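You operate a simulated robot arm through the tools that you are given. There is no shell and no other tool. Be economical: measure what you need, move in short steps, check, and stop when the job is done.

Carry out the task below with a simulated robot arm. There is one attempt and no reset: what you move stays moved.

## Task
Clamp the can in the black fixture, screw the grey knob tight into the cover, then unclamp.
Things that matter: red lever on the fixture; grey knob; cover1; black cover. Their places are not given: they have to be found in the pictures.

Only the result counts: the job must be done as asked and must still hold three seconds after the hand-in. Knocking over, shifting, dropping, spilling or breaking anything else fails it. Lids that push on must go on centred and level and be pressed home; caps that screw on are set level and turned clockwise until they are tight.

## Robot
A 7-joint arm with a two-finger parallel gripper, fixed in place. Base frame: the origin is at the foot of the arm, x ahead of it, y to its left, z up; the work surface is at about z = 0.793. Lengths are in m, angles in degrees, forces in N, time in s.
With the tool pointing down near the work surface it reaches from about 0.3 to 0.7 m from the base axis. Its first joint turns from -66.0 to 66.0 degrees. Payload 1.57 kg.
The TCP is the grasp point between the finger pads, 0.03 m short of the fingertips. In the tool frame z runs along the fingers and y along their closing line. The gripper opens to 0.11 m. The fingers are 0.024 m wide and 0.012 m thick; the gripper's body (0.048 by 0.112 m) begins 0.078 m behind the TCP.
Orientation is that of the tool frame in the base frame, as a unit quaternion [w, x, y, z]. With the fingers straight down and closing along the base's y, the tool's x points along the base's -x, its y along +y and its z along -z.

## Interface
- The arm moves only by the tool send_rows. Its argument "rows" is text: rows parted by semicolons, each of 7 numbers parted by spaces: the shift along the base's x, y, z in units of 200 mm (1.0 is 200 mm), then the turn, a rotation vector about the base's x, y, z in units of 60 degrees (1.0 is 60 degrees), then the finger opening in m, from 0 to 0.11. In form: dx dy dz rx ry rz grip; .... A call has 1 to 8 rows; each row is the pose to reach, as a shift and turn from the pose commanded when the call began. A call with a number of a shift or a turn outside -1 to 1 is refused whole. A row lasts 0.2 s, in which the tool goes at most 0.05 m and 8.6 degrees; a call with a longer step from one row to the next is refused whole, and so is a gripper value outside its range. A pose out of reach is approached as far as the arm can. The call stops where the force on the tool passes 40 N (or 10 N more than at its start, if that is more) or the arm is blocked; 0.2 s more then pass. The fingers move at their own pace (about 0.108 m/s each) and stop on an object; they squeeze with about 23 N. The grip force told is the motor's: it shows also when the fingers shut on nothing. Time passes only in rows, and 0.2 s behind the last, so rows that repeat a pose let the fingers close. The reply holds the time, the measured pose of the TCP, the force on the tool along the base axes, the opening and the grip force, in the units named above and with some noise.
- Cameras (640 x 400 px; columns grow to the right, rows downward): "scene" is fixed at [0.1835, -0.4101, 1.4017]; the picture's right is [0.69, -0.72, 0.00], its down [-0.42, -0.40, -0.82] and it looks along [0.59, 0.57, -0.58] (base axes); focal length 352 px, centre (320, 200). "wrist" rides on the gripper at [0.07, 0.016, -0.141] in the tool frame; the picture's right is [-0.23, 0.97, 0.00], its down [-0.86, -0.20, -0.48] and it looks along [-0.47, -0.11, 0.88] (tool axes); focal length 222 px, centre (320, 200).
- snapshot(camera): a new picture of that camera. The clock stands still meanwhile.
- probe_pixels(camera, pixels): there is no depth. For up to 12 entries [column, row, z] of the newest picture of that camera ("zoom" is the newest enlarged one), the place [x, y] in the base frame at which the ray of that pixel passes the height z, good to about 0.002 m, but the place of the scene camera against the robot may be out by one fixed shift of up to 0.018 m in any direction. The clock stands still meanwhile.
- inspect(camera, box): a new picture of the part [left, top, right, bottom] of that camera's present view, enlarged. The clock stands still meanwhile.
- job_done(): hands the job in; it is judged then, once.

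Work in short steps. Measure before you move; look again where a grasp or a placing could have gone wrong, and mend it. You have 80 turns and 34 pictures in all, those below and enlarged ones among them. Open the gripper and draw the arm clear of the work before you hand the job in, unless the task says otherwise.

The tools are called after "Emit:" by a JSON object that holds its "name" and its "arguments". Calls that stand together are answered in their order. send_rows: Moves the arm, as the interface text tells. Its arguments: {"type":"object","properties":{"rows":{"type":"string"}},"required":["rows"]} The other tools are called the same way: snapshot (camera) takes a picture; probe_pixels (camera, pixels) gives the place at which the rays of pixels pass given heights; inspect (camera, box) takes an enlarged picture of a part of a camera's view; job_done () hands the job in.

At the start:

```text
time: 0.0
tool_pos: [0.436, 0.0271, 1.1875]
tool_rot: [0.0, 0.0, 1.0, 0.0]
contact_force: [0.6, 0.6, -0.7]
opening: 0.1101
grasp_force: 0.0
```

scene: 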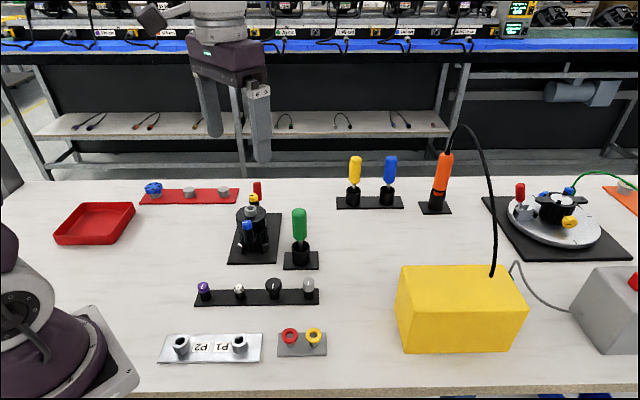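
wrist: 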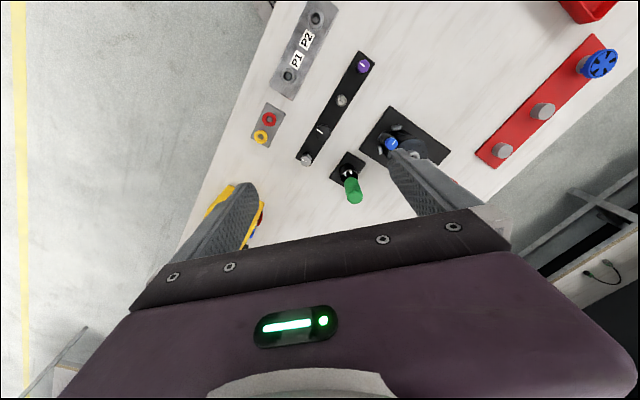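

The fixture looks to be near scene (255,235), and the knob rack near (257,293). I'll enlarge both.

Emit:
{"name": "inspect", "arguments": {"camera": "scene", "box": [180, 170, 340, 270]}}

Emit:
{"name": "inspect", "arguments": {"camera": "scene", "box": [180, 260, 340, 360]}}

Emit:
{"name": "inspect", "arguments": {"camera": "scene", "box": [480, 160, 640, 260]}}

```text
4.00 times, centred on (260, 220) of scene
```

zoom: 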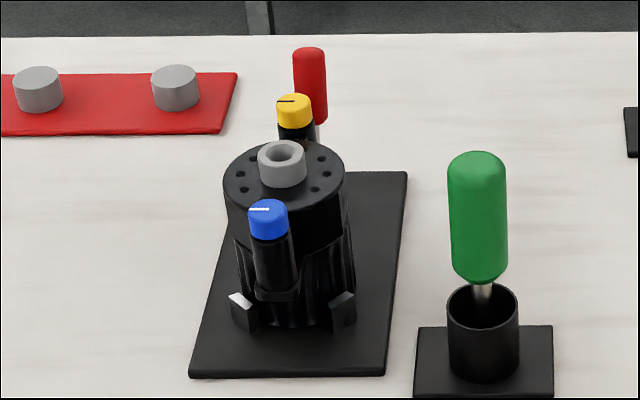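

```text
4.00 times, centred on (260, 310) of scene
```

zoom: 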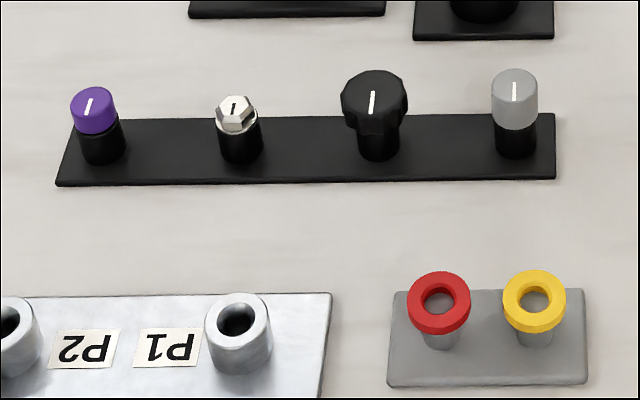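

```text
4.00 times, centred on (560, 210) of scene
```

zoom: 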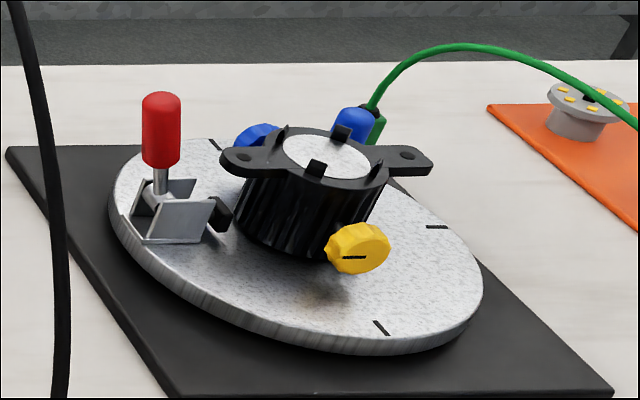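

The left fixture holds a can with a black cover that has a grey socket on top, and the red lever is behind it. The grey knob is on the right end of the rack. I'll get rough places from both cameras.

Emit:
{"name": "snapshot", "arguments": {"camera": "wrist"}}

Emit:
{"name": "probe_pixels", "arguments": {"camera": "scene", "pixels": [[308.5, 281, 0.84], [308, 299, 0.8], [250.5, 208.5, 0.9], [250.5, 208.5, 0.88], [257.5, 183, 0.88], [257.5, 183, 0.92], [229, 263, 0.8], [276, 263, 0.8], [282, 214, 0.8], [204, 287, 0.84]]}}

Emit:
{"name": "inspect", "arguments": {"camera": "wrist", "box": [280, 80, 480, 205]}}

```text
28 pictures are left
```

wrist: 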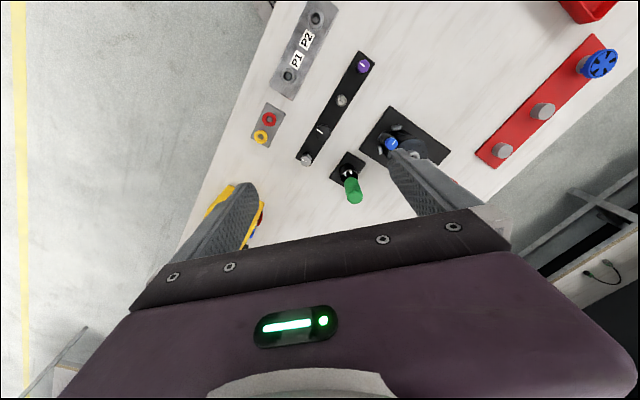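

```text
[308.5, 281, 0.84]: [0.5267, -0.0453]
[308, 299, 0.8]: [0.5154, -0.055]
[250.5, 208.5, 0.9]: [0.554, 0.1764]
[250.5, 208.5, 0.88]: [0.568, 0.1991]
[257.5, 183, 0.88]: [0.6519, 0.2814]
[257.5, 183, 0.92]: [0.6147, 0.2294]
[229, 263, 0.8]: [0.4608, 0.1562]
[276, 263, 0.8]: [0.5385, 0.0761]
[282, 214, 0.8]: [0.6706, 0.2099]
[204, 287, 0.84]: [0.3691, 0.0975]
```

```text
3.20 times, centred on (380, 142) of wrist
```

zoom: 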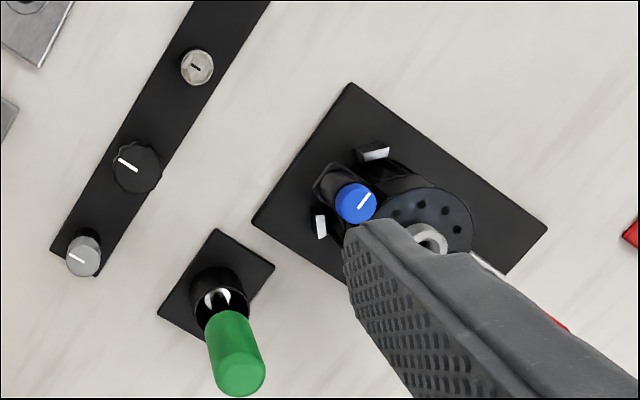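

The fixture is turned about 45°, with the lever at its far end around (0.62,0.24). I'll move the wrist camera in front of it to see the lever clear of the fingers.

Emit:
{"name": "send_rows", "arguments": {"rows": "-0.05 0.2 0 0 0 0 0.11; -0.1 0.4 0 0 0 0 0.11; -0.2 0.6 0 0 0 0 0.11; -0.3 0.75 0 0 0 0 0.11; -0.3 0.75 0 0 0 0 0.11"}}

Emit:
{"name": "snapshot", "arguments": {"camera": "wrist"}}

```text
time: 1.2
tool_pos: [0.3742, 0.1752, 1.1828]
tool_rot: [0.0, 0.001, 1.0, -0.001]
contact_force: [0.1, 0.9, 0.4]
opening: 0.1099
grasp_force: 0.1
```

```text
26 pictures are left
```

wrist: 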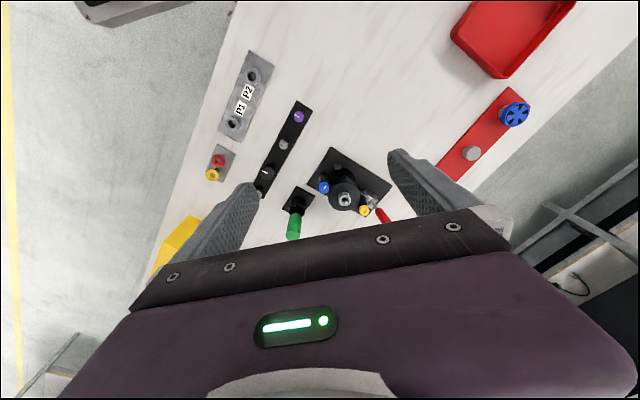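

The whole fixture is visible now between the fingers, with the lever at (382,215). I'll zoom in on it.

Emit:
{"name": "inspect", "arguments": {"camera": "wrist", "box": [290, 140, 410, 230]}}

```text
4.44 times, centred on (350, 185) of wrist
```

zoom: 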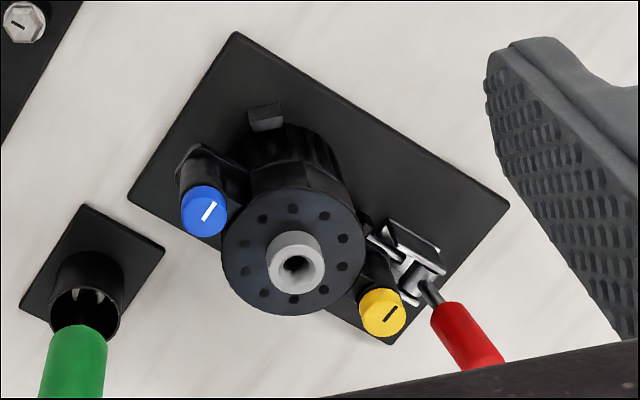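

I'll triangulate the socket, the lever ends and the plate corners by combining wrist rays with the scene rays.

Emit:
{"name": "probe_pixels", "arguments": {"camera": "zoom", "pixels": [[295, 262, 0.9], [295, 262, 0.88], [487, 360, 0.94], [487, 360, 0.9], [447, 313, 0.9], [447, 313, 0.86], [130, 200, 0.797], [234, 33, 0.797], [508, 205, 0.797], [425, 285, 0.84], [382, 312, 0.88], [205, 212, 0.88]]}}

Emit:
{"name": "probe_pixels", "arguments": {"camera": "scene", "pixels": [[250.25, 209, 0.9], [250.25, 209, 0.88], [257.25, 183, 0.94], [257.25, 183, 0.9], [259, 200.5, 0.9], [259, 200.5, 0.86], [227.5, 263.5, 0.797], [276, 263, 0.797], [281.5, 213.5, 0.797], [253.5, 195, 0.88], [246.5, 222, 0.88]]}}

```text
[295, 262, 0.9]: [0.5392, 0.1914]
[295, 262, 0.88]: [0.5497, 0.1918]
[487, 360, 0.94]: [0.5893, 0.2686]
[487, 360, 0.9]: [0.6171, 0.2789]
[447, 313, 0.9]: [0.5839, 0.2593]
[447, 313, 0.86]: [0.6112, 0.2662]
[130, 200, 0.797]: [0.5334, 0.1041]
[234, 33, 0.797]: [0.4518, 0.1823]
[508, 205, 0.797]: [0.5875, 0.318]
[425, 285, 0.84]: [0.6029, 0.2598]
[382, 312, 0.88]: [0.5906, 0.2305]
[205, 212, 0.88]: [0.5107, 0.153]
```

```text
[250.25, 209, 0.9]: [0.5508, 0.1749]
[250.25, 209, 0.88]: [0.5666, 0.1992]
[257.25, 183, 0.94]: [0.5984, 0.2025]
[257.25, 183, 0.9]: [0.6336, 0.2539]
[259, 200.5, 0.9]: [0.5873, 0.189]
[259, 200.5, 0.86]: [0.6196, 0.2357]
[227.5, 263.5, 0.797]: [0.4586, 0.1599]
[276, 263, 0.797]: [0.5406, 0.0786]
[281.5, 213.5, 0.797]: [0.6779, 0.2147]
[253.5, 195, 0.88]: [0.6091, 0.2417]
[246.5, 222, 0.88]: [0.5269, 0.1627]
```

Combining the two views, the socket top is near (0.536,0.191,0.907). The lever is nearly upright, from (0.614,0.266,0.856) to (0.617,0.277,0.902). I'll take a closer look at the clamp mechanism to find which way it swings.

Emit:
{"name": "send_rows", "arguments": {"rows": "0.1 0.1 -0.15 0 0 0 0.11; 0.2 0.2 -0.3 0 0 0 0.11; 0.35 0.3 -0.45 0 0 0 0.11; 0.5 0.4 -0.5 0 0 0 0.11; 0.6 0.45 -0.5 0 0 0 0.11; 0.6 0.45 -0.5 0 0 0 0.11"}}

Emit:
{"name": "snapshot", "arguments": {"camera": "wrist"}}

```text
time: 2.6
tool_pos: [0.4982, 0.264, 1.086]
tool_rot: [0.0, 0.0, 1.0, 0.0]
contact_force: [-0.8, 1.1, 0.2]
opening: 0.1098
grasp_force: 0.1
```

```text
24 pictures are left
```

wrist: 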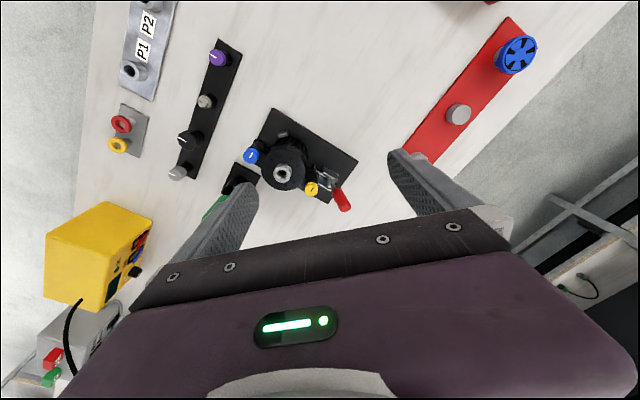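

Now a zoom on the clamp at about (328,183).

Emit:
{"name": "inspect", "arguments": {"camera": "wrist", "box": [280, 145, 370, 215]}}

```text
5.71 times, centred on (325, 180) of wrist
```

zoom: 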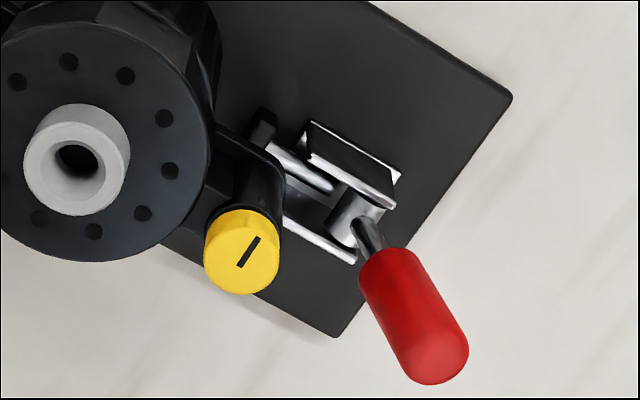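

The lever's cross-tube hinge is perpendicular to the plunger, so the lever swings in the plane of the can axis, which runs along (0.7,0.7). I'll refine the positions before grasping.

Emit:
{"name": "probe_pixels", "arguments": {"camera": "zoom", "pixels": [[437, 360, 0.905], [437, 360, 0.89], [384, 262, 0.86], [384, 262, 0.85], [77, 155, 0.907], [355, 215, 0.83], [240, 240, 0.87], [240, 240, 0.88], [510, 95, 0.797], [337, 337, 0.797], [262, 130, 0.83]]}}

```text
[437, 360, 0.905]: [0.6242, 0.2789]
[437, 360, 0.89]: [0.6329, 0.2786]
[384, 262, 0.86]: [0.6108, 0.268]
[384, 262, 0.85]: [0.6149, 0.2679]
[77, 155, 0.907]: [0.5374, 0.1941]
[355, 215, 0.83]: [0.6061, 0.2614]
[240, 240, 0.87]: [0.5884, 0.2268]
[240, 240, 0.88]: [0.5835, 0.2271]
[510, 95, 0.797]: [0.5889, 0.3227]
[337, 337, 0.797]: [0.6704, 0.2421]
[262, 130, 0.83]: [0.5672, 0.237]
```

The lever base is at (0.606,0.261,0.83) and the top at (0.622,0.279,0.908), so it leans about 15° outward. I'll yaw 45° and hover above it.

Emit:
{"name": "send_rows", "arguments": {"rows": "0.1 0.01 -0.08 0 0 0.125 0.06; 0.2 0.02 -0.16 0 0 0.25 0.06; 0.3 0.03 -0.24 0 0 0.375 0.06; 0.4 0.04 -0.32 0 0 0.5 0.06; 0.5 0.05 -0.4 0 0 0.625 0.06; 0.6 0.055 -0.48 0 0 0.75 0.06; 0.6 0.055 -0.48 0 0 0.75 0.06"}}

Emit:
{"name": "snapshot", "arguments": {"camera": "wrist"}}

```text
time: 4.2
tool_pos: [0.6164, 0.2774, 0.9909]
tool_rot: [0.0, -0.383, 0.924, -0.001]
contact_force: [-0.1, -0.3, 0.4]
opening: 0.0601
grasp_force: 0.1
```

```text
22 pictures are left
```

wrist: 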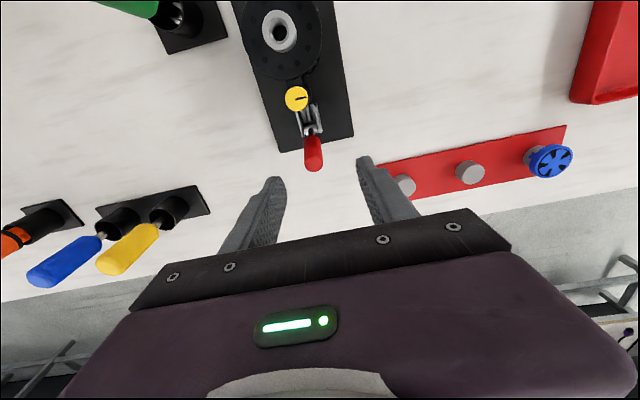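

The lever top is at (314,167) and the fingers straddle it. I'll probe to check the alignment.

Emit:
{"name": "probe_pixels", "arguments": {"camera": "wrist", "pixels": [[314, 165, 0.905], [312, 140, 0.86], [281, 33, 0.907], [281, 33, 0.9], [297, 97, 0.88]]}}

```text
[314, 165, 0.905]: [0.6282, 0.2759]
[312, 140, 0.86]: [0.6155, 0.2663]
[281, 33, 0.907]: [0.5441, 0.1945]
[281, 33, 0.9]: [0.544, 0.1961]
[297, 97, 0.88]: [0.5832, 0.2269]
```

The lever at z=0.89 is near (0.622,0.273). I'll descend straddling it and then close.

Emit:
{"name": "send_rows", "arguments": {"rows": "0.028 -0.022 -0.15 0 0 0 0.06; 0.028 -0.022 -0.3 0 0 0 0.06; 0.028 -0.022 -0.42 0 0 0 0.06; 0.028 -0.022 -0.52 0 0 0 0.06; 0.028 -0.022 -0.52 0 0 0 0.03; 0.028 -0.022 -0.52 0 0 0 0.0; 0.028 -0.022 -0.52 0 0 0 0.0"}}

Emit:
{"name": "inspect", "arguments": {"camera": "wrist", "box": [220, 0, 400, 190]}}

```text
time: 5.8
tool_pos: [0.6237, 0.2697, 0.885]
tool_rot: [0.0, -0.382, 0.924, -0.003]
contact_force: [19.8, -16.6, -8.1]
opening: 0.0213
grasp_force: 34.4
```

```text
2.11 times, centred on (310, 95) of wrist
```

zoom: 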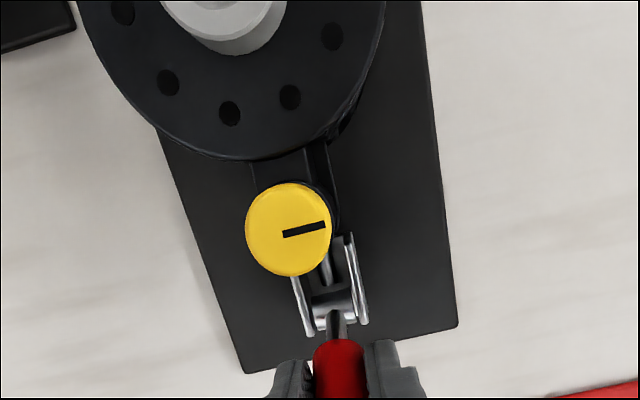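

The handle is gripped (opening 0.021), but there is about 25 N of side force toward (+x,−y). I'll ease the tool that way.

Emit:
{"name": "send_rows", "arguments": {"rows": "0.01 -0.012 0 0 0 0 0.0; 0.02 -0.022 0 0 0 0 0.0; 0.02 -0.022 0 0 0 0 0.0"}}

```text
time: 6.6
tool_pos: [0.6241, 0.2703, 0.8847]
tool_rot: [-0.001, -0.383, 0.924, 0.002]
contact_force: [2.7, 1.8, -16.2]
opening: 0.0211
grasp_force: 34.5
```

The side load is gone. I'll test the outward swing with a small arc step.

Emit:
{"name": "send_rows", "arguments": {"rows": "0.018 0.018 -0.01 0 0 0 0.0; 0.036 0.036 -0.025 0 0 0 0.0; 0.036 0.036 -0.025 0 0 0 0.0"}}

```text
time: 7.4
tool_pos: [0.6287, 0.2753, 0.8829]
tool_rot: [-0.001, -0.387, 0.922, -0.001]
contact_force: [-7.6, -9.7, 10.6]
opening: 0.021
grasp_force: 34.3
out of reach, approached as far as the arm can: row 2
```

It moved about 6 mm with 12 N of resistance, and reach also limited it. I'll test the inward direction for comparison.

Emit:
{"name": "send_rows", "arguments": {"rows": "-0.03 -0.03 0.01 0 0 0 0.0; -0.06 -0.06 0.025 0 0 0 0.0; -0.09 -0.09 0.035 0 0 0 0.0; -0.09 -0.09 0.035 0 0 0 0.0"}}

Emit:
{"name": "inspect", "arguments": {"camera": "wrist", "box": [220, 0, 400, 190]}}

```text
time: 8.4
tool_pos: [0.6128, 0.2564, 0.8892]
tool_rot: [0.0, -0.382, 0.924, 0.001]
contact_force: [1.0, -0.3, -0.3]
opening: 0.0002
grasp_force: 21.6
```

```text
2.11 times, centred on (310, 95) of wrist
```

zoom: 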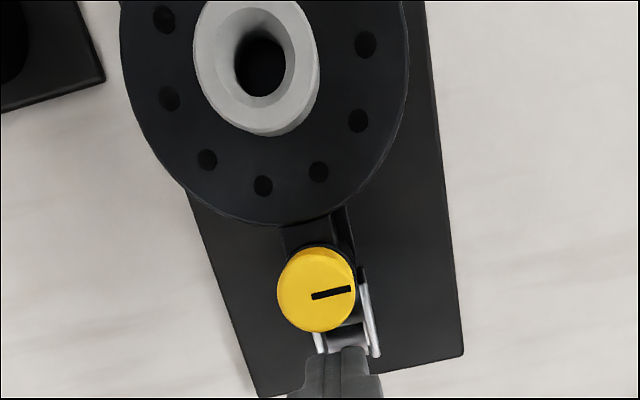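

The fingers slipped off inward and are now closed on the can side of the lever. I'll check the lever's state in the scene view.

Emit:
{"name": "inspect", "arguments": {"camera": "scene", "box": [200, 150, 320, 250]}}

```text
4.00 times, centred on (260, 200) of scene
```

zoom: 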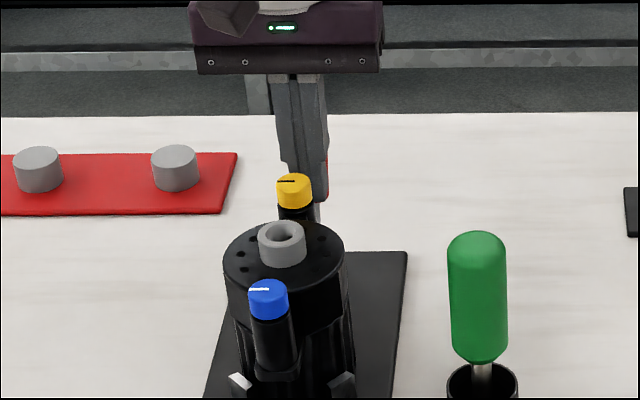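

The lever is just outside the closed fingers. I'll tilt the tool so the fingers point outward, which extends reach, and push the lever outward gently.

Emit:
{"name": "send_rows", "arguments": {"rows": "0 0 0 0.098 -0.098 0 0; 0 0 0 0.196 -0.196 0 0; 0 0 0 0.29 -0.29 0 0; 0.04 0.04 0 0.29 -0.29 0 0; 0.08 0.08 -0.01 0.29 -0.29 0 0; 0.08 0.08 -0.01 0.29 -0.29 0 0"}}

Emit:
{"name": "inspect", "arguments": {"camera": "scene", "box": [200, 150, 320, 250]}}

```text
time: 9.8
tool_pos: [0.6307, 0.272, 0.8857]
tool_rot: [0.197, -0.374, 0.903, 0.081]
contact_force: [0.4, 0.2, 0.1]
opening: 0.0
grasp_force: 21.3
```

```text
4.00 times, centred on (260, 200) of scene
```

zoom: 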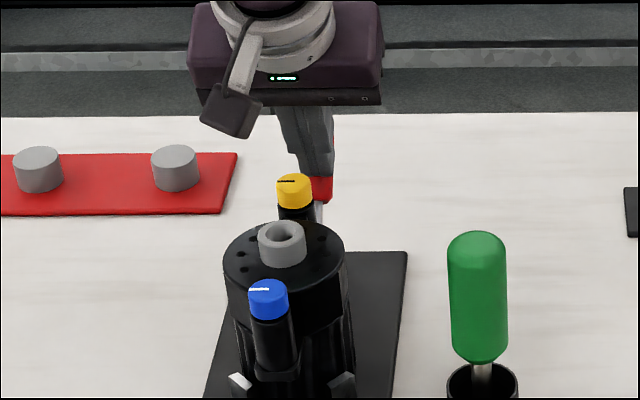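

There is no contact force, so the lever may have followed freely. I'll check with the wrist camera.

Emit:
{"name": "snapshot", "arguments": {"camera": "wrist"}}

```text
17 pictures are left
```

wrist: 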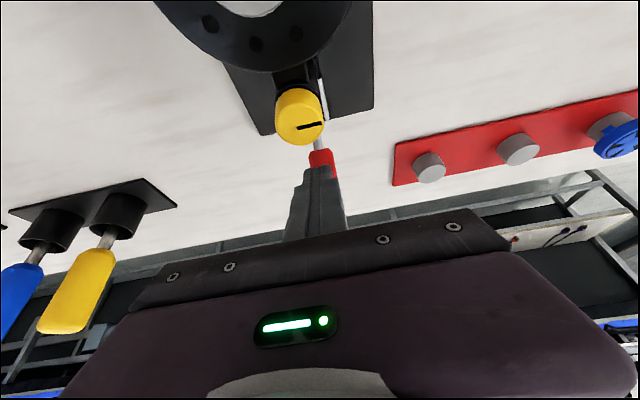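

The finger sits on the lever, which now leans well outward. I'll keep pressing outward and down in small steps until it resists.

Emit:
{"name": "send_rows", "arguments": {"rows": "0.03 0.04 -0.02 0 0 0 0; 0.045 0.078 -0.04 0 0 0 0; 0.045 0.078 -0.07 0 0 0 0; 0.045 0.078 -0.1 0 0 0 0; 0.045 0.078 -0.1 0 0 0 0"}}

```text
time: 11.0
tool_pos: [0.6395, 0.2874, 0.8655]
tool_rot: [0.197, -0.373, 0.903, 0.081]
contact_force: [0.2, 0.5, -0.4]
opening: 0.0002
grasp_force: 21.4
```

There is still no resistance. I'll press further down, watching the force.

Emit:
{"name": "send_rows", "arguments": {"rows": "0 0 -0.03 0 0 0 0; 0 0 -0.06 0 0 0 0; 0 0 -0.09 0 0 0 0; 0 0 -0.09 0 0 0 0"}}

Emit:
{"name": "inspect", "arguments": {"camera": "scene", "box": [200, 150, 320, 250]}}

```text
time: 11.8
tool_pos: [0.6435, 0.2901, 0.8567]
tool_rot: [0.204, -0.374, 0.901, 0.083]
contact_force: [0.0, -0.3, 8.4]
opening: 0.0001
grasp_force: 21.4
stopped in row 3: the force on the tool passed its limit (the readings are from after the stop); the commanded pose is now the measured one
```

```text
4.00 times, centred on (260, 200) of scene
```

zoom: 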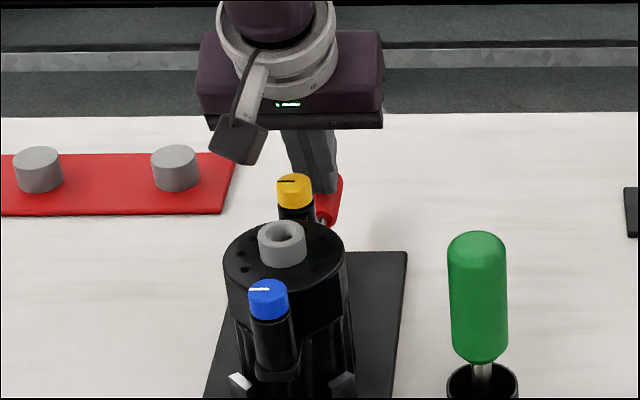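

The lever is now down and hit a hard stop. I'll lift clear and view the clamp to see whether the pad moved to the can or away from it.

Emit:
{"name": "send_rows", "arguments": {"rows": "0 0 0.15 0 0 0 0; -0.02 -0.02 0.3 -0.098 0.098 0 0; -0.06 -0.06 0.45 -0.196 0.196 0 0; -0.1 -0.1 0.55 -0.29 0.29 0 0; -0.1 -0.1 0.6 -0.3 0.3 0 0.03; -0.1 -0.1 0.6 -0.3 0.3 0 0.06"}}

Emit:
{"name": "inspect", "arguments": {"camera": "wrist", "box": [230, 40, 390, 190]}}

```text
time: 13.2
tool_pos: [0.6216, 0.2684, 0.9768]
tool_rot: [-0.002, -0.383, 0.924, -0.002]
contact_force: [-0.2, 0.5, -0.5]
opening: 0.06
grasp_force: 0.0
```

```text
2.67 times, centred on (310, 115) of wrist
```

zoom: 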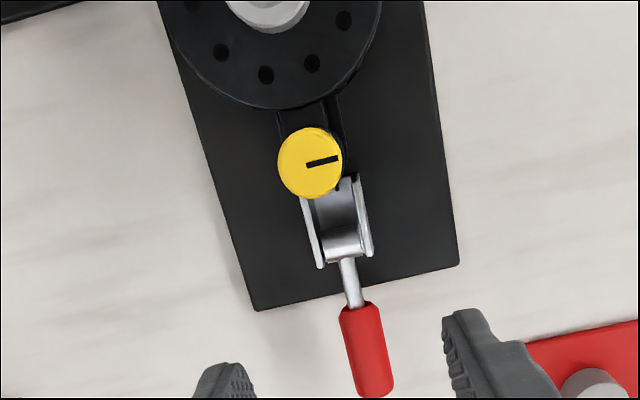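

The lever lies flat outward. I'll return to the earlier viewpoint to compare the pad's position with before.

Emit:
{"name": "send_rows", "arguments": {"rows": "-0.1 0 0.1 0 0 -0.125 0.06; -0.2 0 0.2 0 0 -0.25 0.06; -0.3 -0.01 0.3 0 0 -0.375 0.06; -0.4 -0.01 0.4 0 0 -0.5 0.06; -0.5 -0.02 0.5 0 0 -0.625 0.06; -0.61 -0.02 0.545 0 0 -0.75 0.06; -0.61 -0.02 0.545 0 0 -0.75 0.06"}}

Emit:
{"name": "inspect", "arguments": {"camera": "wrist", "box": [280, 145, 370, 215]}}

```text
time: 14.8
tool_pos: [0.5, 0.2638, 1.0845]
tool_rot: [-0.002, 0.0, 1.0, -0.002]
contact_force: [-0.9, -0.7, -0.5]
opening: 0.06
grasp_force: 0.1
```

```text
5.71 times, centred on (325, 180) of wrist
```

zoom: 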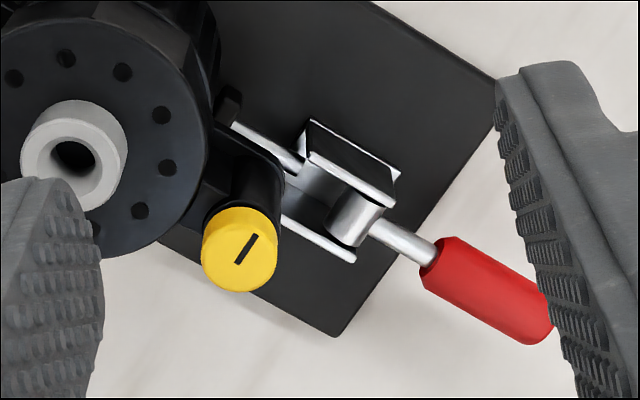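

The pad now touches the can, having moved from (262,130) to (230,105), so the can is clamped. Next I'll go look at the grey knob.

Emit:
{"name": "send_rows", "arguments": {"rows": "-0.03 -0.2 0 0 0 0 0.06; -0.06 -0.4 0 0 0 0 0.06; -0.1 -0.6 0 0 0 0 0.06; -0.15 -0.8 0 0 0 0 0.06; -0.2 -1.0 0 0 0 0 0.06"}}

Emit:
{"name": "send_rows", "arguments": {"rows": "0 -0.2 -0.1 0 0 0 0.06; 0 -0.42 -0.17 0 0 0 0.06; 0 -0.42 -0.17 0 0 0 0.06"}}

Emit:
{"name": "snapshot", "arguments": {"camera": "wrist"}}

```text
time: 15.9
tool_pos: [0.4589, 0.0632, 1.0855]
tool_rot: [-0.002, -0.001, 1.0, -0.002]
contact_force: [0.0, 0.0, -0.4]
opening: 0.0598
grasp_force: 0.1
```

```text
time: 16.8
tool_pos: [0.4612, -0.02, 1.0521]
tool_rot: [-0.002, 0.0, 1.0, -0.002]
contact_force: [-0.2, -0.7, 0.2]
opening: 0.06
grasp_force: 0.0
```

```text
13 pictures are left
```

wrist: 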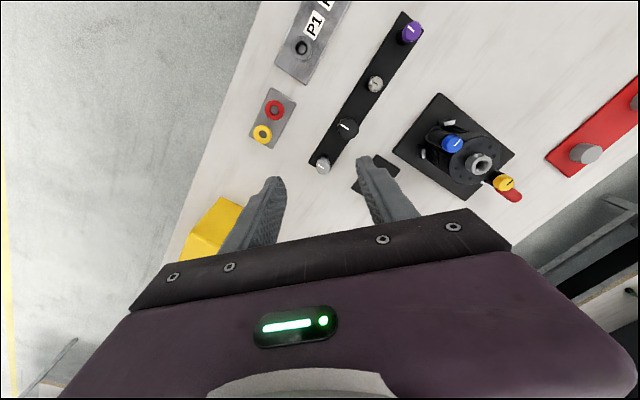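

The grey knob is at (323,166). I'll probe it, its neighbour and the socket.

Emit:
{"name": "probe_pixels", "arguments": {"camera": "wrist", "pixels": [[323, 165, 0.845], [323, 165, 0.835], [323, 165, 0.825], [347, 127, 0.84], [376, 84, 0.84], [411, 32, 0.84], [481, 164, 0.907], [379, 175, 0.797], [478, 171, 0.894], [310, 162, 0.797]]}}

Emit:
{"name": "probe_pixels", "arguments": {"camera": "scene", "pixels": [[308.5, 281, 0.845], [308.5, 281, 0.835], [308.5, 281, 0.825]]}}

```text
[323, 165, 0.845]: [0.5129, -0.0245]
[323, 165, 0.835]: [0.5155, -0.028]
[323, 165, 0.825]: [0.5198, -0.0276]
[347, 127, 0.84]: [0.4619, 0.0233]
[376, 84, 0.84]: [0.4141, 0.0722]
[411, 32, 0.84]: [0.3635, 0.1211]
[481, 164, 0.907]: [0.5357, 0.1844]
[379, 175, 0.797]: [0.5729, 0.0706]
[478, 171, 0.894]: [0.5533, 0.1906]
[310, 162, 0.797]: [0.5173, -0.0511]
```

```text
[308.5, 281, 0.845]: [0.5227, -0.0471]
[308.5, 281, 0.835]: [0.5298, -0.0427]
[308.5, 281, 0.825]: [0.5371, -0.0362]
```

The knobs are 0.069 m apart along 45°, and the grey knob top is near (0.513,−0.025,0.845). I'll yaw +45° and hover above it.

Emit:
{"name": "send_rows", "arguments": {"rows": "0.05 -0.005 -0.1 0 0 0.125 0.05; 0.1 -0.01 -0.2 0 0 0.25 0.05; 0.15 -0.015 -0.3 0 0 0.375 0.05; 0.2 -0.02 -0.4 0 0 0.5 0.05; 0.25 -0.025 -0.5 0 0 0.625 0.05; 0.26 -0.025 -0.64 0 0 0.75 0.05; 0.26 -0.025 -0.64 0 0 0.75 0.05"}}

Emit:
{"name": "snapshot", "arguments": {"camera": "wrist"}}

```text
time: 18.4
tool_pos: [0.5143, -0.0238, 0.9227]
tool_rot: [-0.001, -0.384, 0.923, -0.003]
contact_force: [0.4, -0.3, 0.0]
opening: 0.0499
grasp_force: 0.2
```

```text
12 pictures are left
```

wrist: 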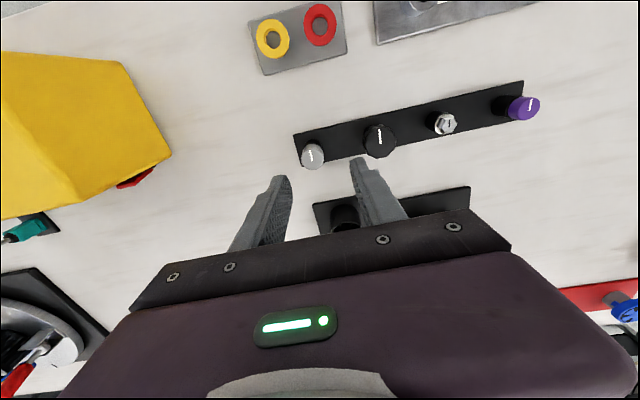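

The knob is at (312,156). I'll probe its exact offset from the TCP.

Emit:
{"name": "probe_pixels", "arguments": {"camera": "wrist", "pixels": [[313, 152, 0.845], [313, 152, 0.84], [312, 168, 0.82], [379, 134, 0.845]]}}

```text
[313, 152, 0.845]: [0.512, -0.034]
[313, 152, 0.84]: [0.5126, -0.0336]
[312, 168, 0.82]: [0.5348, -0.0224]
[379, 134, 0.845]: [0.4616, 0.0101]
```

The two views disagree by about 9 mm in y, so I'll zoom for better pixels.

Emit:
{"name": "inspect", "arguments": {"camera": "wrist", "box": [270, 120, 400, 205]}}

```text
4.71 times, centred on (335, 162) of wrist
```

zoom: 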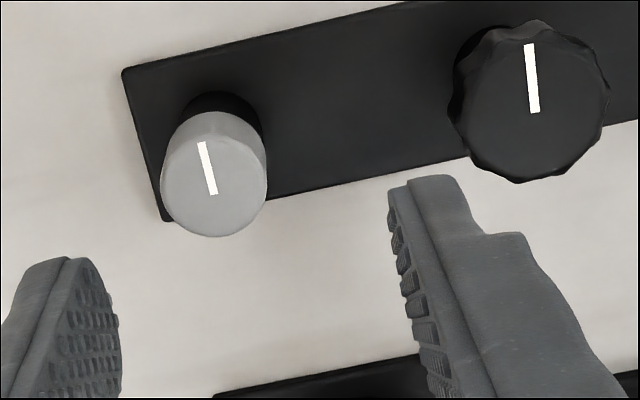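

Emit:
{"name": "probe_pixels", "arguments": {"camera": "zoom", "pixels": [[213, 187, 0.85], [213, 187, 0.845], [213, 187, 0.84], [218, 115, 0.82], [530, 105, 0.845]]}}

```text
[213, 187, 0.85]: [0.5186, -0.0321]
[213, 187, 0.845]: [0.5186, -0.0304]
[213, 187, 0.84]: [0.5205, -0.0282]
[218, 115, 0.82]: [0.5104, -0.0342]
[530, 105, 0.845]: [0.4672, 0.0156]
```

The better estimate is a knob at about (0.517,−0.029). I'll descend to TCP z ≈ 0.848 and close.

Emit:
{"name": "send_rows", "arguments": {"rows": "0.013 -0.026 -0.1 0 0 0 0.05; 0.013 -0.026 -0.2 0 0 0 0.05; 0.013 -0.026 -0.3 0 0 0 0.05; 0.013 -0.026 -0.373 0 0 0 0.05; 0.013 -0.026 -0.373 0 0 0 0.03; 0.013 -0.026 -0.373 0 0 0 0.015; 0.013 -0.026 -0.373 0 0 0 0.015"}}

```text
time: 19.9
tool_pos: [0.5176, -0.0312, 0.8473]
tool_rot: [0.0, -0.382, 0.924, -0.002]
contact_force: [10.8, -11.5, -1.5]
opening: 0.0232
grasp_force: 23.0
```

The knob is gripped at 0.023 m, with a small side load toward (+x,−y). I'll ease that and lift straight up.

Emit:
{"name": "send_rows", "arguments": {"rows": "0.008 -0.01 0 0 0 0 0; 0.008 -0.01 0 0 0 0 0; 0.008 -0.01 0.05 0 0 0 0; 0.008 -0.01 0.12 0 0 0 0; 0.008 -0.01 0.2 0 0 0 0; 0.008 -0.01 0.35 0 0 0 0; 0.008 -0.01 0.5 0 0 0 0; 0.008 -0.01 0.65 0 0 0 0"}}

Emit:
{"name": "inspect", "arguments": {"camera": "wrist", "box": [200, 80, 440, 240]}}

```text
time: 21.8
tool_pos: [0.5174, -0.0328, 0.9804]
tool_rot: [-0.001, -0.384, 0.923, -0.003]
contact_force: [0.1, -0.7, 0.2]
opening: 0.0235
grasp_force: 23.1
```

```text
2.50 times, centred on (320, 160) of wrist
```

zoom: 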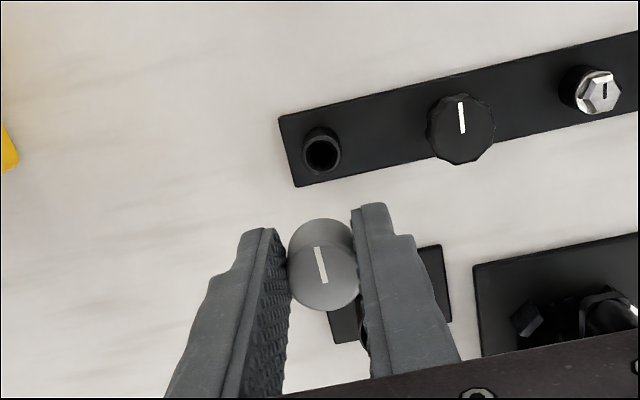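

The knob is held and the rack hole is empty. I'll measure the knob's offset in the hand.

Emit:
{"name": "probe_pixels", "arguments": {"camera": "zoom", "pixels": [[324, 277, 0.978], [324, 277, 0.97], [322, 153, 0.825], [322, 153, 0.815]]}}

```text
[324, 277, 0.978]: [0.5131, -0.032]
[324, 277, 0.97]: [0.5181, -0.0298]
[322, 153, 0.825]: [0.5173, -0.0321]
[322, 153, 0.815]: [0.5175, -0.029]
```

The knob sits at the TCP (hole (0.517,−0.032) against TCP (0.517,−0.033)). I'll raise it, cross above the green driver, and hover over the socket.

Emit:
{"name": "send_rows", "arguments": {"rows": "0 0 0.25 0 0 0 0; 0 0 0.5 0 0 0 0; 0.02 0.2 0.5 0 0 0 0; 0.04 0.4 0.5 0 0 0 0; 0.06 0.6 0.5 0 0 0 0; 0.08 0.8 0.5 0 0 0 0; 0.1 1.0 0.5 0 0 0 0; 0.1 1.0 0.5 0 0 0 0"}}

Emit:
{"name": "send_rows", "arguments": {"rows": "0 0.124 -0.1 0 0 0 0; 0 0.124 -0.25 0 0 0 0; 0 0.124 -0.25 0 0 0 0"}}

Emit:
{"name": "inspect", "arguments": {"camera": "wrist", "box": [240, 90, 400, 210]}}

```text
time: 23.6
tool_pos: [0.5363, 0.1675, 1.0796]
tool_rot: [-0.002, -0.384, 0.923, -0.002]
contact_force: [0.0, 0.5, 0.1]
opening: 0.0233
grasp_force: 23.4
```

```text
time: 24.4
tool_pos: [0.5347, 0.1961, 1.0264]
tool_rot: [-0.001, -0.384, 0.923, -0.002]
contact_force: [0.2, 0.1, -0.8]
opening: 0.0231
grasp_force: 23.0
```

```text
3.33 times, centred on (320, 150) of wrist
```

zoom: 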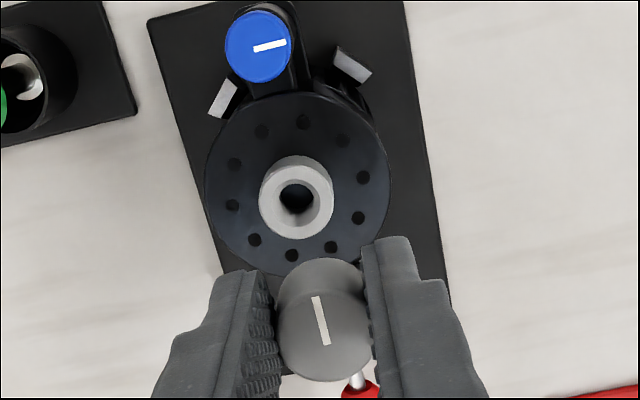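

The socket opening is at zoom (297,195). I'll probe it, with the held knob as a reference.

Emit:
{"name": "probe_pixels", "arguments": {"camera": "zoom", "pixels": [[297, 192, 0.91], [297, 192, 0.905], [297, 192, 0.9], [297, 192, 0.915], [323, 335, 1.024], [323, 335, 1.024], [297, 192, 0.907], [297, 192, 0.907], [297, 192, 0.907]]}}

```text
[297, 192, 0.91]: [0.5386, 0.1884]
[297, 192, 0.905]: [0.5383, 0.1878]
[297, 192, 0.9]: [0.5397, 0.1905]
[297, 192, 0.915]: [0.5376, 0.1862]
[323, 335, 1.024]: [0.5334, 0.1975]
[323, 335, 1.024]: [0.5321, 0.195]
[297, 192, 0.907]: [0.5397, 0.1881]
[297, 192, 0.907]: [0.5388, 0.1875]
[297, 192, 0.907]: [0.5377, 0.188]
```

The socket is near (0.538,0.189). I'll centre over it, come lower, and turn +60° beforehand to gain clockwise travel.

Emit:
{"name": "send_rows", "arguments": {"rows": "0.017 -0.036 -0.05 0 0 0.14 0; 0.017 -0.036 -0.1 0 0 0.28 0; 0.017 -0.036 -0.15 0 0 0.42 0; 0.017 -0.036 -0.2 0 0 0.56 0; 0.017 -0.036 -0.2 0 0 0.7 0; 0.017 -0.036 -0.2 0 0 0.84 0; 0.017 -0.036 -0.2 0 0 0.98 0; 0.017 -0.036 -0.2 0 0 0.98 0"}}

Emit:
{"name": "inspect", "arguments": {"camera": "wrist", "box": [240, 90, 400, 210]}}

```text
time: 26.1
tool_pos: [0.5407, 0.1873, 0.9878]
tool_rot: [0.0, 0.788, -0.615, 0.002]
contact_force: [0.2, 0.5, 0.3]
opening: 0.023
grasp_force: 22.9
```

```text
3.33 times, centred on (320, 150) of wrist
```

zoom: 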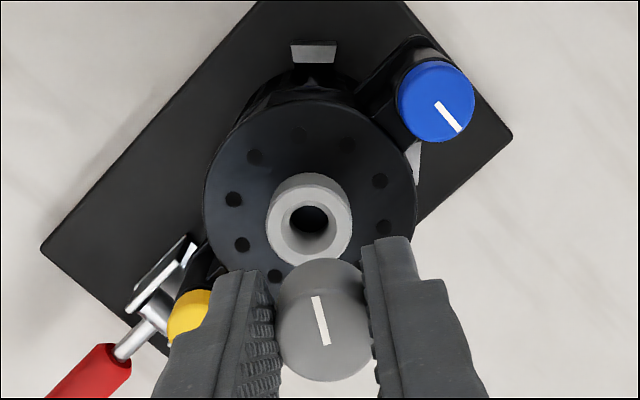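

I need the centre of the socket's top face, which is near zoom (309,229) because the near wall shows above it. I'll probe that several times, plus the held knob's top as a reference.

Emit:
{"name": "probe_pixels", "arguments": {"camera": "zoom", "pixels": [[309, 229, 0.907], [309, 229, 0.907], [309, 229, 0.907], [309, 229, 0.897], [309, 229, 0.897], [323, 335, 0.986], [323, 335, 0.986], [323, 335, 0.986], [323, 335, 0.98]]}}

Emit:
{"name": "inspect", "arguments": {"camera": "scene", "box": [200, 155, 300, 225]}}

```text
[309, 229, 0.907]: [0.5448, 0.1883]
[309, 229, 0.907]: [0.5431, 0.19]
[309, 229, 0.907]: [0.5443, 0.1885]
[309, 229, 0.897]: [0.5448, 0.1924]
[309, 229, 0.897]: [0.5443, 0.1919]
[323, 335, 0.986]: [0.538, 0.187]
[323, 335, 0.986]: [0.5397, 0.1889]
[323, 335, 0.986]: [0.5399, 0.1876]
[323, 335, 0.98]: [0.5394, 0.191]
```

```text
5.71 times, centred on (250, 190) of scene
```

zoom: 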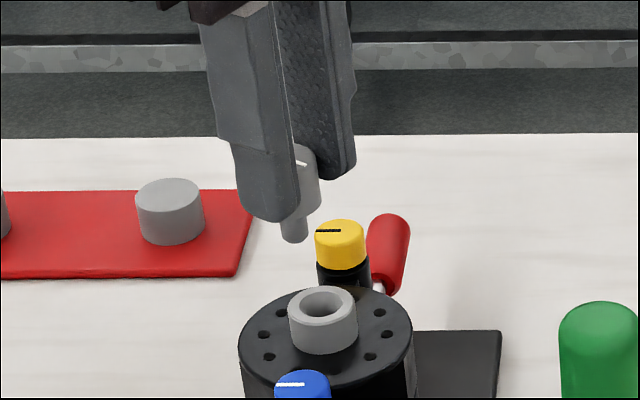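

The scene zoom shows the stud tip at (294,236) and the socket top at (322,305), which suggests some offset. I'll cross-check both with scene probes.

Emit:
{"name": "probe_pixels", "arguments": {"camera": "scene", "pixels": [[245.5, 196.3, 0.95], [245.5, 196.3, 0.94], [245.5, 196.3, 0.93], [250.44, 208.4, 0.917], [250.44, 208.4, 0.907], [250.44, 208.4, 0.897]]}}

```text
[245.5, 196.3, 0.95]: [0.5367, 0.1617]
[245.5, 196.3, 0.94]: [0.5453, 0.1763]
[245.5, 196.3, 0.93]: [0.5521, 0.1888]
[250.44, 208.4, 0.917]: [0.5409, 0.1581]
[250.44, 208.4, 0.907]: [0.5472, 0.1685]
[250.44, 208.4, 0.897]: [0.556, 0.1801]
```

The wrist and scene views agree the tool must move toward (+x,−y) by a few mm. I'll shift (+5,−2 mm), lower to just above the socket and recheck there.

Emit:
{"name": "send_rows", "arguments": {"rows": "0.026 -0.009 -0.05 0 0 0 0; 0.026 -0.009 -0.1 0 0 0 0; 0.026 -0.009 -0.14 0 0 0 0; 0.026 -0.009 -0.14 0 0 0 0"}}

Emit:
{"name": "inspect", "arguments": {"camera": "scene", "box": [215, 170, 285, 220]}}

```text
time: 27.1
tool_pos: [0.5468, 0.1857, 0.9601]
tool_rot: [0.0, 0.787, -0.617, 0.003]
contact_force: [0.3, 0.8, -0.8]
opening: 0.0231
grasp_force: 23.0
```

```text
8.00 times, centred on (250, 195) of scene
```

zoom: 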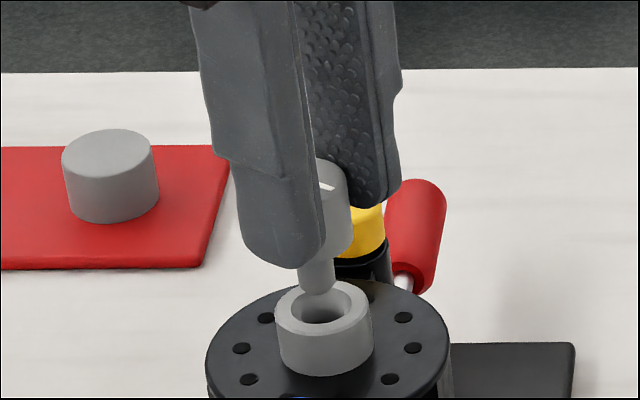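

Laterally the stud is within about 1 mm of the socket axis in this view. The wrist view should resolve the other direction.

Emit:
{"name": "inspect", "arguments": {"camera": "wrist", "box": [260, 110, 380, 200]}}

```text
4.44 times, centred on (320, 155) of wrist
```

zoom: 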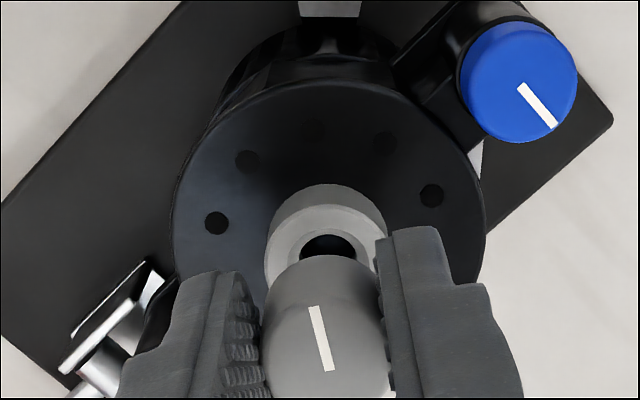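

The wrist view shows the column aligned, and the scene leaves about 1.4 mm toward −y. I'll shift by that and descend gently.

Emit:
{"name": "send_rows", "arguments": {"rows": "0 -0.007 -0.02 0 0 0 0; 0 -0.007 -0.04 0 0 0 0; 0 -0.007 -0.06 0 0 0 0; 0 -0.007 -0.07 0 0 0 0; 0 -0.007 -0.07 0 0 0 0"}}

```text
time: 28.4
tool_pos: [0.5467, 0.1837, 0.946]
tool_rot: [0.0, 0.788, -0.616, 0.002]
contact_force: [0.1, 0.5, -0.6]
opening: 0.0231
grasp_force: 22.8
```

There's no contact yet, so I'll keep descending in small steps.

Emit:
{"name": "send_rows", "arguments": {"rows": "0 0 -0.02 0 0 0 0; 0 0 -0.03 0 0 0 0; 0 0 -0.04 0 0 0 0; 0 0 -0.05 0 0 0 0; 0 0 -0.05 0 0 0 0"}}

Emit:
{"name": "inspect", "arguments": {"camera": "scene", "box": [215, 175, 285, 225]}}

```text
time: 29.6
tool_pos: [0.5472, 0.1831, 0.9369]
tool_rot: [-0.002, 0.787, -0.617, 0.002]
contact_force: [-4.9, 1.7, 16.7]
opening: 0.0232
grasp_force: 23.4
```

```text
8.00 times, centred on (250, 200) of scene
```

zoom: 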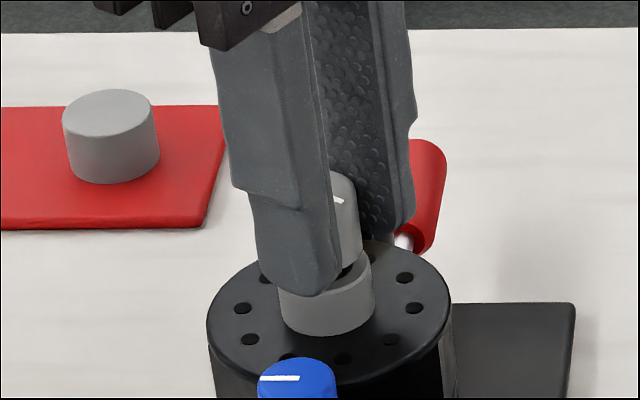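

The stud is in the socket and rests on the thread with 17 N. I'll start turning clockwise (−z) with a slight downward feed.

Emit:
{"name": "send_rows", "arguments": {"rows": "0 0 -0.001 0 0 -0.14 0; 0 0 -0.002 0 0 -0.28 0; 0 0 -0.003 0 0 -0.42 0; 0 0 -0.004 0 0 -0.56 0; 0 0 -0.005 0 0 -0.7 0; 0 0 -0.006 0 0 -0.84 0; 0 0 -0.007 0 0 -0.98 0"}}

```text
time: 31.1
tool_pos: [0.5418, 0.188, 0.936]
tool_rot: [-0.001, -0.383, 0.924, 0.0]
contact_force: [-28.4, 22.3, -0.3]
opening: 0.0235
grasp_force: 23.4
```

The side force of (−28,+22) shows the socket axis lies toward (−x,+y). I'll relieve that, open, and look at where the knob sits.

Emit:
{"name": "send_rows", "arguments": {"rows": "-0.015 0.015 0 0 0 0 0; -0.03 0.03 0 0 0 0 0; -0.03 0.03 0 0 0 0 0; -0.03 0.03 0 0 0 0 0"}}

```text
time: 32.1
tool_pos: [0.5423, 0.1886, 0.9337]
tool_rot: [0.003, -0.382, 0.924, -0.004]
contact_force: [15.3, -0.1, 6.6]
opening: 0.0232
grasp_force: 23.0
```

Interpolating the forces puts the socket axis at about (0.5444,0.1907). I'll open, recentre on it, turn back +59° and regrip.

Emit:
{"name": "send_rows", "arguments": {"rows": "0.005 -0.005 0 0 0 0 0.02; 0.005 -0.005 0 0 0 0 0.045; 0.005 -0.005 0 0 0 0 0.045; 0.018 0.005 0 0 0 0 0.045"}}

Emit:
{"name": "inspect", "arguments": {"camera": "wrist", "box": [260, 110, 380, 200]}}

```text
time: 33.1
tool_pos: [0.5445, 0.1915, 0.9356]
tool_rot: [-0.001, -0.384, 0.923, -0.002]
contact_force: [0.2, -0.6, -0.2]
opening: 0.0451
grasp_force: 0.0
```

```text
4.44 times, centred on (320, 155) of wrist
```

zoom: 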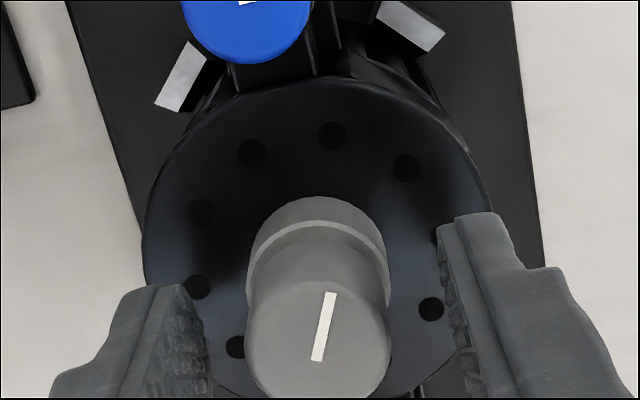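

The knob stands upright in the socket, centred between the fingers. I'll turn back counter-clockwise with the fingers open to gain stroke, also finding the wrist limit.

Emit:
{"name": "send_rows", "arguments": {"rows": "0 0 0 0 0 0.14 0.045; 0 0 0 0 0 0.28 0.045; 0 0 0 0 0 0.42 0.045; 0 0 0 0 0 0.56 0.045; 0 0 0 0 0 0.7 0.045; 0 0 0 0 0 0.84 0.045; 0 0 0 0 0 0.98 0.045; 0 0 0 0 0 0.98 0.045"}}

Emit:
{"name": "send_rows", "arguments": {"rows": "0 0 0 0 0 0.14 0.045; 0 0 0 0 0 0.28 0.045; 0 0 0 0 0 0.42 0.045; 0 0 0 0 0 0.56 0.045; 0 0 0 0 0 0.7 0.045; 0 0 0 0 0 0.84 0.045; 0 0 0 0 0 0.84 0.045"}}

```text
time: 35.0
tool_pos: [0.5439, 0.1902, 0.9345]
tool_rot: [-0.001, 0.788, -0.616, 0.002]
contact_force: [-0.2, -1.1, 0.4]
opening: 0.0451
grasp_force: 0.1
```

```text
time: 36.5
tool_pos: [0.5433, 0.1907, 0.9353]
tool_rot: [-0.002, 0.975, -0.221, 0.003]
contact_force: [0.2, -0.3, 0.8]
opening: 0.045
grasp_force: 0.0
```

Yaw 154° is reachable. I'll close on the knob and check the centring forces.

Emit:
{"name": "send_rows", "arguments": {"rows": "0.004 0 0 0 0 0 0.03; 0.004 0 0 0 0 0 0; 0.004 0 0 0 0 0 0; 0.004 0 0 0 0 0 0"}}

```text
time: 37.5
tool_pos: [0.5441, 0.1908, 0.9343]
tool_rot: [-0.001, 0.975, -0.222, 0.003]
contact_force: [1.1, 1.7, 0.0]
opening: 0.0233
grasp_force: 22.7
```

Forces are near zero, so it's well centred. I'll turn clockwise 118° with a light downward feed.

Emit:
{"name": "send_rows", "arguments": {"rows": "0 0 -0.004 0 0 -0.14 0; 0 0 -0.005 0 0 -0.28 0; 0 0 -0.006 0 0 -0.42 0; 0 0 -0.007 0 0 -0.56 0; 0 0 -0.008 0 0 -0.7 0; 0 0 -0.009 0 0 -0.84 0; 0 0 -0.01 0 0 -0.98 0"}}

Emit:
{"name": "send_rows", "arguments": {"rows": "0 0 -0.001 0 0 -0.14 0; 0 0 -0.002 0 0 -0.28 0; 0 0 -0.003 0 0 -0.42 0; 0 0 -0.004 0 0 -0.56 0; 0 0 -0.005 0 0 -0.7 0; 0 0 -0.006 0 0 -0.84 0; 0 0 -0.007 0 0 -0.98 0"}}

```text
time: 39.1
tool_pos: [0.5448, 0.192, 0.933]
tool_rot: [0.0, 0.739, -0.673, 0.003]
contact_force: [-0.2, 1.4, 12.1]
opening: 0.023
grasp_force: 22.5
```

```text
time: 40.8
tool_pos: [0.5443, 0.1906, 0.9315]
tool_rot: [0.0, -0.313, 0.95, -0.002]
contact_force: [-3.0, 8.4, 16.9]
opening: 0.0235
grasp_force: 22.8
```

The forces are modest. I'll continue clockwise another ~118°.

Emit:
{"name": "send_rows", "arguments": {"rows": "0 0 0 0 0 -0.14 0; 0 0 0 0 0 -0.28 0; 0 0 0 0 0 -0.42 0; 0 0 0 0 0 -0.56 0; 0 0 -0.001 0 0 -0.7 0; 0 0 -0.002 0 0 -0.84 0; 0 0 -0.003 0 0 -0.98 0"}}

Emit:
{"name": "send_rows", "arguments": {"rows": "0 0 -0.001 0 0 -0.14 0; 0 0 -0.002 0 0 -0.28 0; 0 0 -0.003 0 0 -0.42 0; 0 0 -0.004 0 0 -0.56 0; 0 0 -0.005 0 0 -0.7 0; 0 0 -0.006 0 0 -0.84 0; 0 0 -0.007 0 0 -0.98 0"}}

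```text
time: 42.4
tool_pos: [0.5451, 0.1915, 0.9316]
tool_rot: [-0.002, 0.192, 0.981, -0.001]
contact_force: [-2.2, 9.3, 7.1]
opening: 0.0232
grasp_force: 22.9
```

```text
time: 44.0
tool_pos: [0.5453, 0.1903, 0.9315]
tool_rot: [-0.002, 0.65, 0.76, 0.0]
contact_force: [-6.9, -2.4, 14.9]
opening: 0.023
grasp_force: 23.0
```

It's still turning freely. I'll continue another ~59° clockwise to see how far the wrist goes.

Emit:
{"name": "send_rows", "arguments": {"rows": "0 0 0 0 0 -0.14 0; 0 0 0 0 0 -0.28 0; 0 0 0 0 0 -0.42 0; 0 0 0 0 0 -0.56 0; 0 0 -0.001 0 0 -0.7 0; 0 0 -0.002 0 0 -0.84 0; 0 0 -0.003 0 0 -0.98 0"}}

```text
time: 45.5
tool_pos: [0.5449, 0.191, 0.9302]
tool_rot: [-0.002, 0.939, 0.343, 0.003]
contact_force: [4.9, -1.2, 17.1]
opening: 0.0233
grasp_force: 22.7
```

That stroke covered 294° with z falling to 0.930. I'll open, rewind to yaw 154° and regrip.

Emit:
{"name": "send_rows", "arguments": {"rows": "0 0 0.01 0 0 0 0.03; 0 0 0.015 0 0 0 0.045; 0 0 0.015 0 0 0.14 0.045; 0 0 0.015 0 0 0.28 0.045; 0 0 0.015 0 0 0.42 0.045; 0 0 0.015 0 0 0.56 0.045; 0 0 0.015 0 0 0.7 0.045; 0 0 0.015 0 0 0.84 0.045"}}

Emit:
{"name": "send_rows", "arguments": {"rows": "0 0 0 0 0 0.14 0.045; 0 0 0 0 0 0.28 0.045; 0 0 0 0 0 0.42 0.045; 0 0 0 0 0 0.56 0.045; 0 0 0 0 0 0.7 0.045; 0 0 0 0 0 0.84 0.045; 0 0 0 0 0 0.98 0.045"}}

Emit:
{"name": "send_rows", "arguments": {"rows": "0 0 0 0 0 0.14 0.045; 0 0 0 0 0 0.28 0.045; 0 0 0 0 0 0.42 0.045; 0 0 0 0 0 0.56 0.045; 0 0 0 0 0 0.7 0.045; 0 0 0 0 0 0.84 0.045; 0 0 0 0 0 0.98 0.045"}}

Emit:
{"name": "send_rows", "arguments": {"rows": "0 0 0 0 0 0.14 0.045; 0 0 0 0 0 0.28 0.045; 0 0 0 0 0 0.42 0.045; 0 0 0 0 0 0.56 0.045; 0 0 0 0 0 0.7 0.045; 0 0 0 0 0 0.84 0.045; 0 0 0 0 0 0.98 0.045"}}

Emit:
{"name": "send_rows", "arguments": {"rows": "0 0 0 0 0 0.14 0.045; 0 0 0 0 0 0.28 0.045; 0 0 0 0 0 0.42 0.045; 0 0 0 0 0 0.56 0.045; 0 0 0 0 0 0.7 0.045; 0 0 0 0 0 0.84 0.045; 0 0 0 0 0 0.98 0.045; 0 0 0 0 0 0.98 0.045"}}

```text
time: 47.4
tool_pos: [0.5452, 0.1898, 0.9313]
tool_rot: [-0.002, 0.703, 0.711, 0.0]
contact_force: [-0.9, 0.5, 0.3]
opening: 0.045
grasp_force: 0.1
```

```text
time: 49.0
tool_pos: [0.542, 0.1906, 0.9322]
tool_rot: [-0.002, 0.262, 0.965, -0.001]
contact_force: [0.1, 0.6, 0.3]
opening: 0.0449
grasp_force: 0.0
```

```text
time: 50.5
tool_pos: [0.5443, 0.1898, 0.9308]
tool_rot: [-0.001, -0.245, 0.97, -0.002]
contact_force: [0.2, -0.2, 0.9]
opening: 0.045
grasp_force: 0.0
```

```text
time: 52.1
tool_pos: [0.5441, 0.1915, 0.9315]
tool_rot: [0.0, -0.689, 0.724, -0.002]
contact_force: [0.0, 1.0, -0.2]
opening: 0.0448
grasp_force: 0.1
```

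```text
time: 54.0
tool_pos: [0.5432, 0.1903, 0.931]
tool_rot: [-0.001, 0.956, -0.293, 0.003]
contact_force: [0.8, 0.3, 0.6]
opening: 0.0453
grasp_force: 0.0
```

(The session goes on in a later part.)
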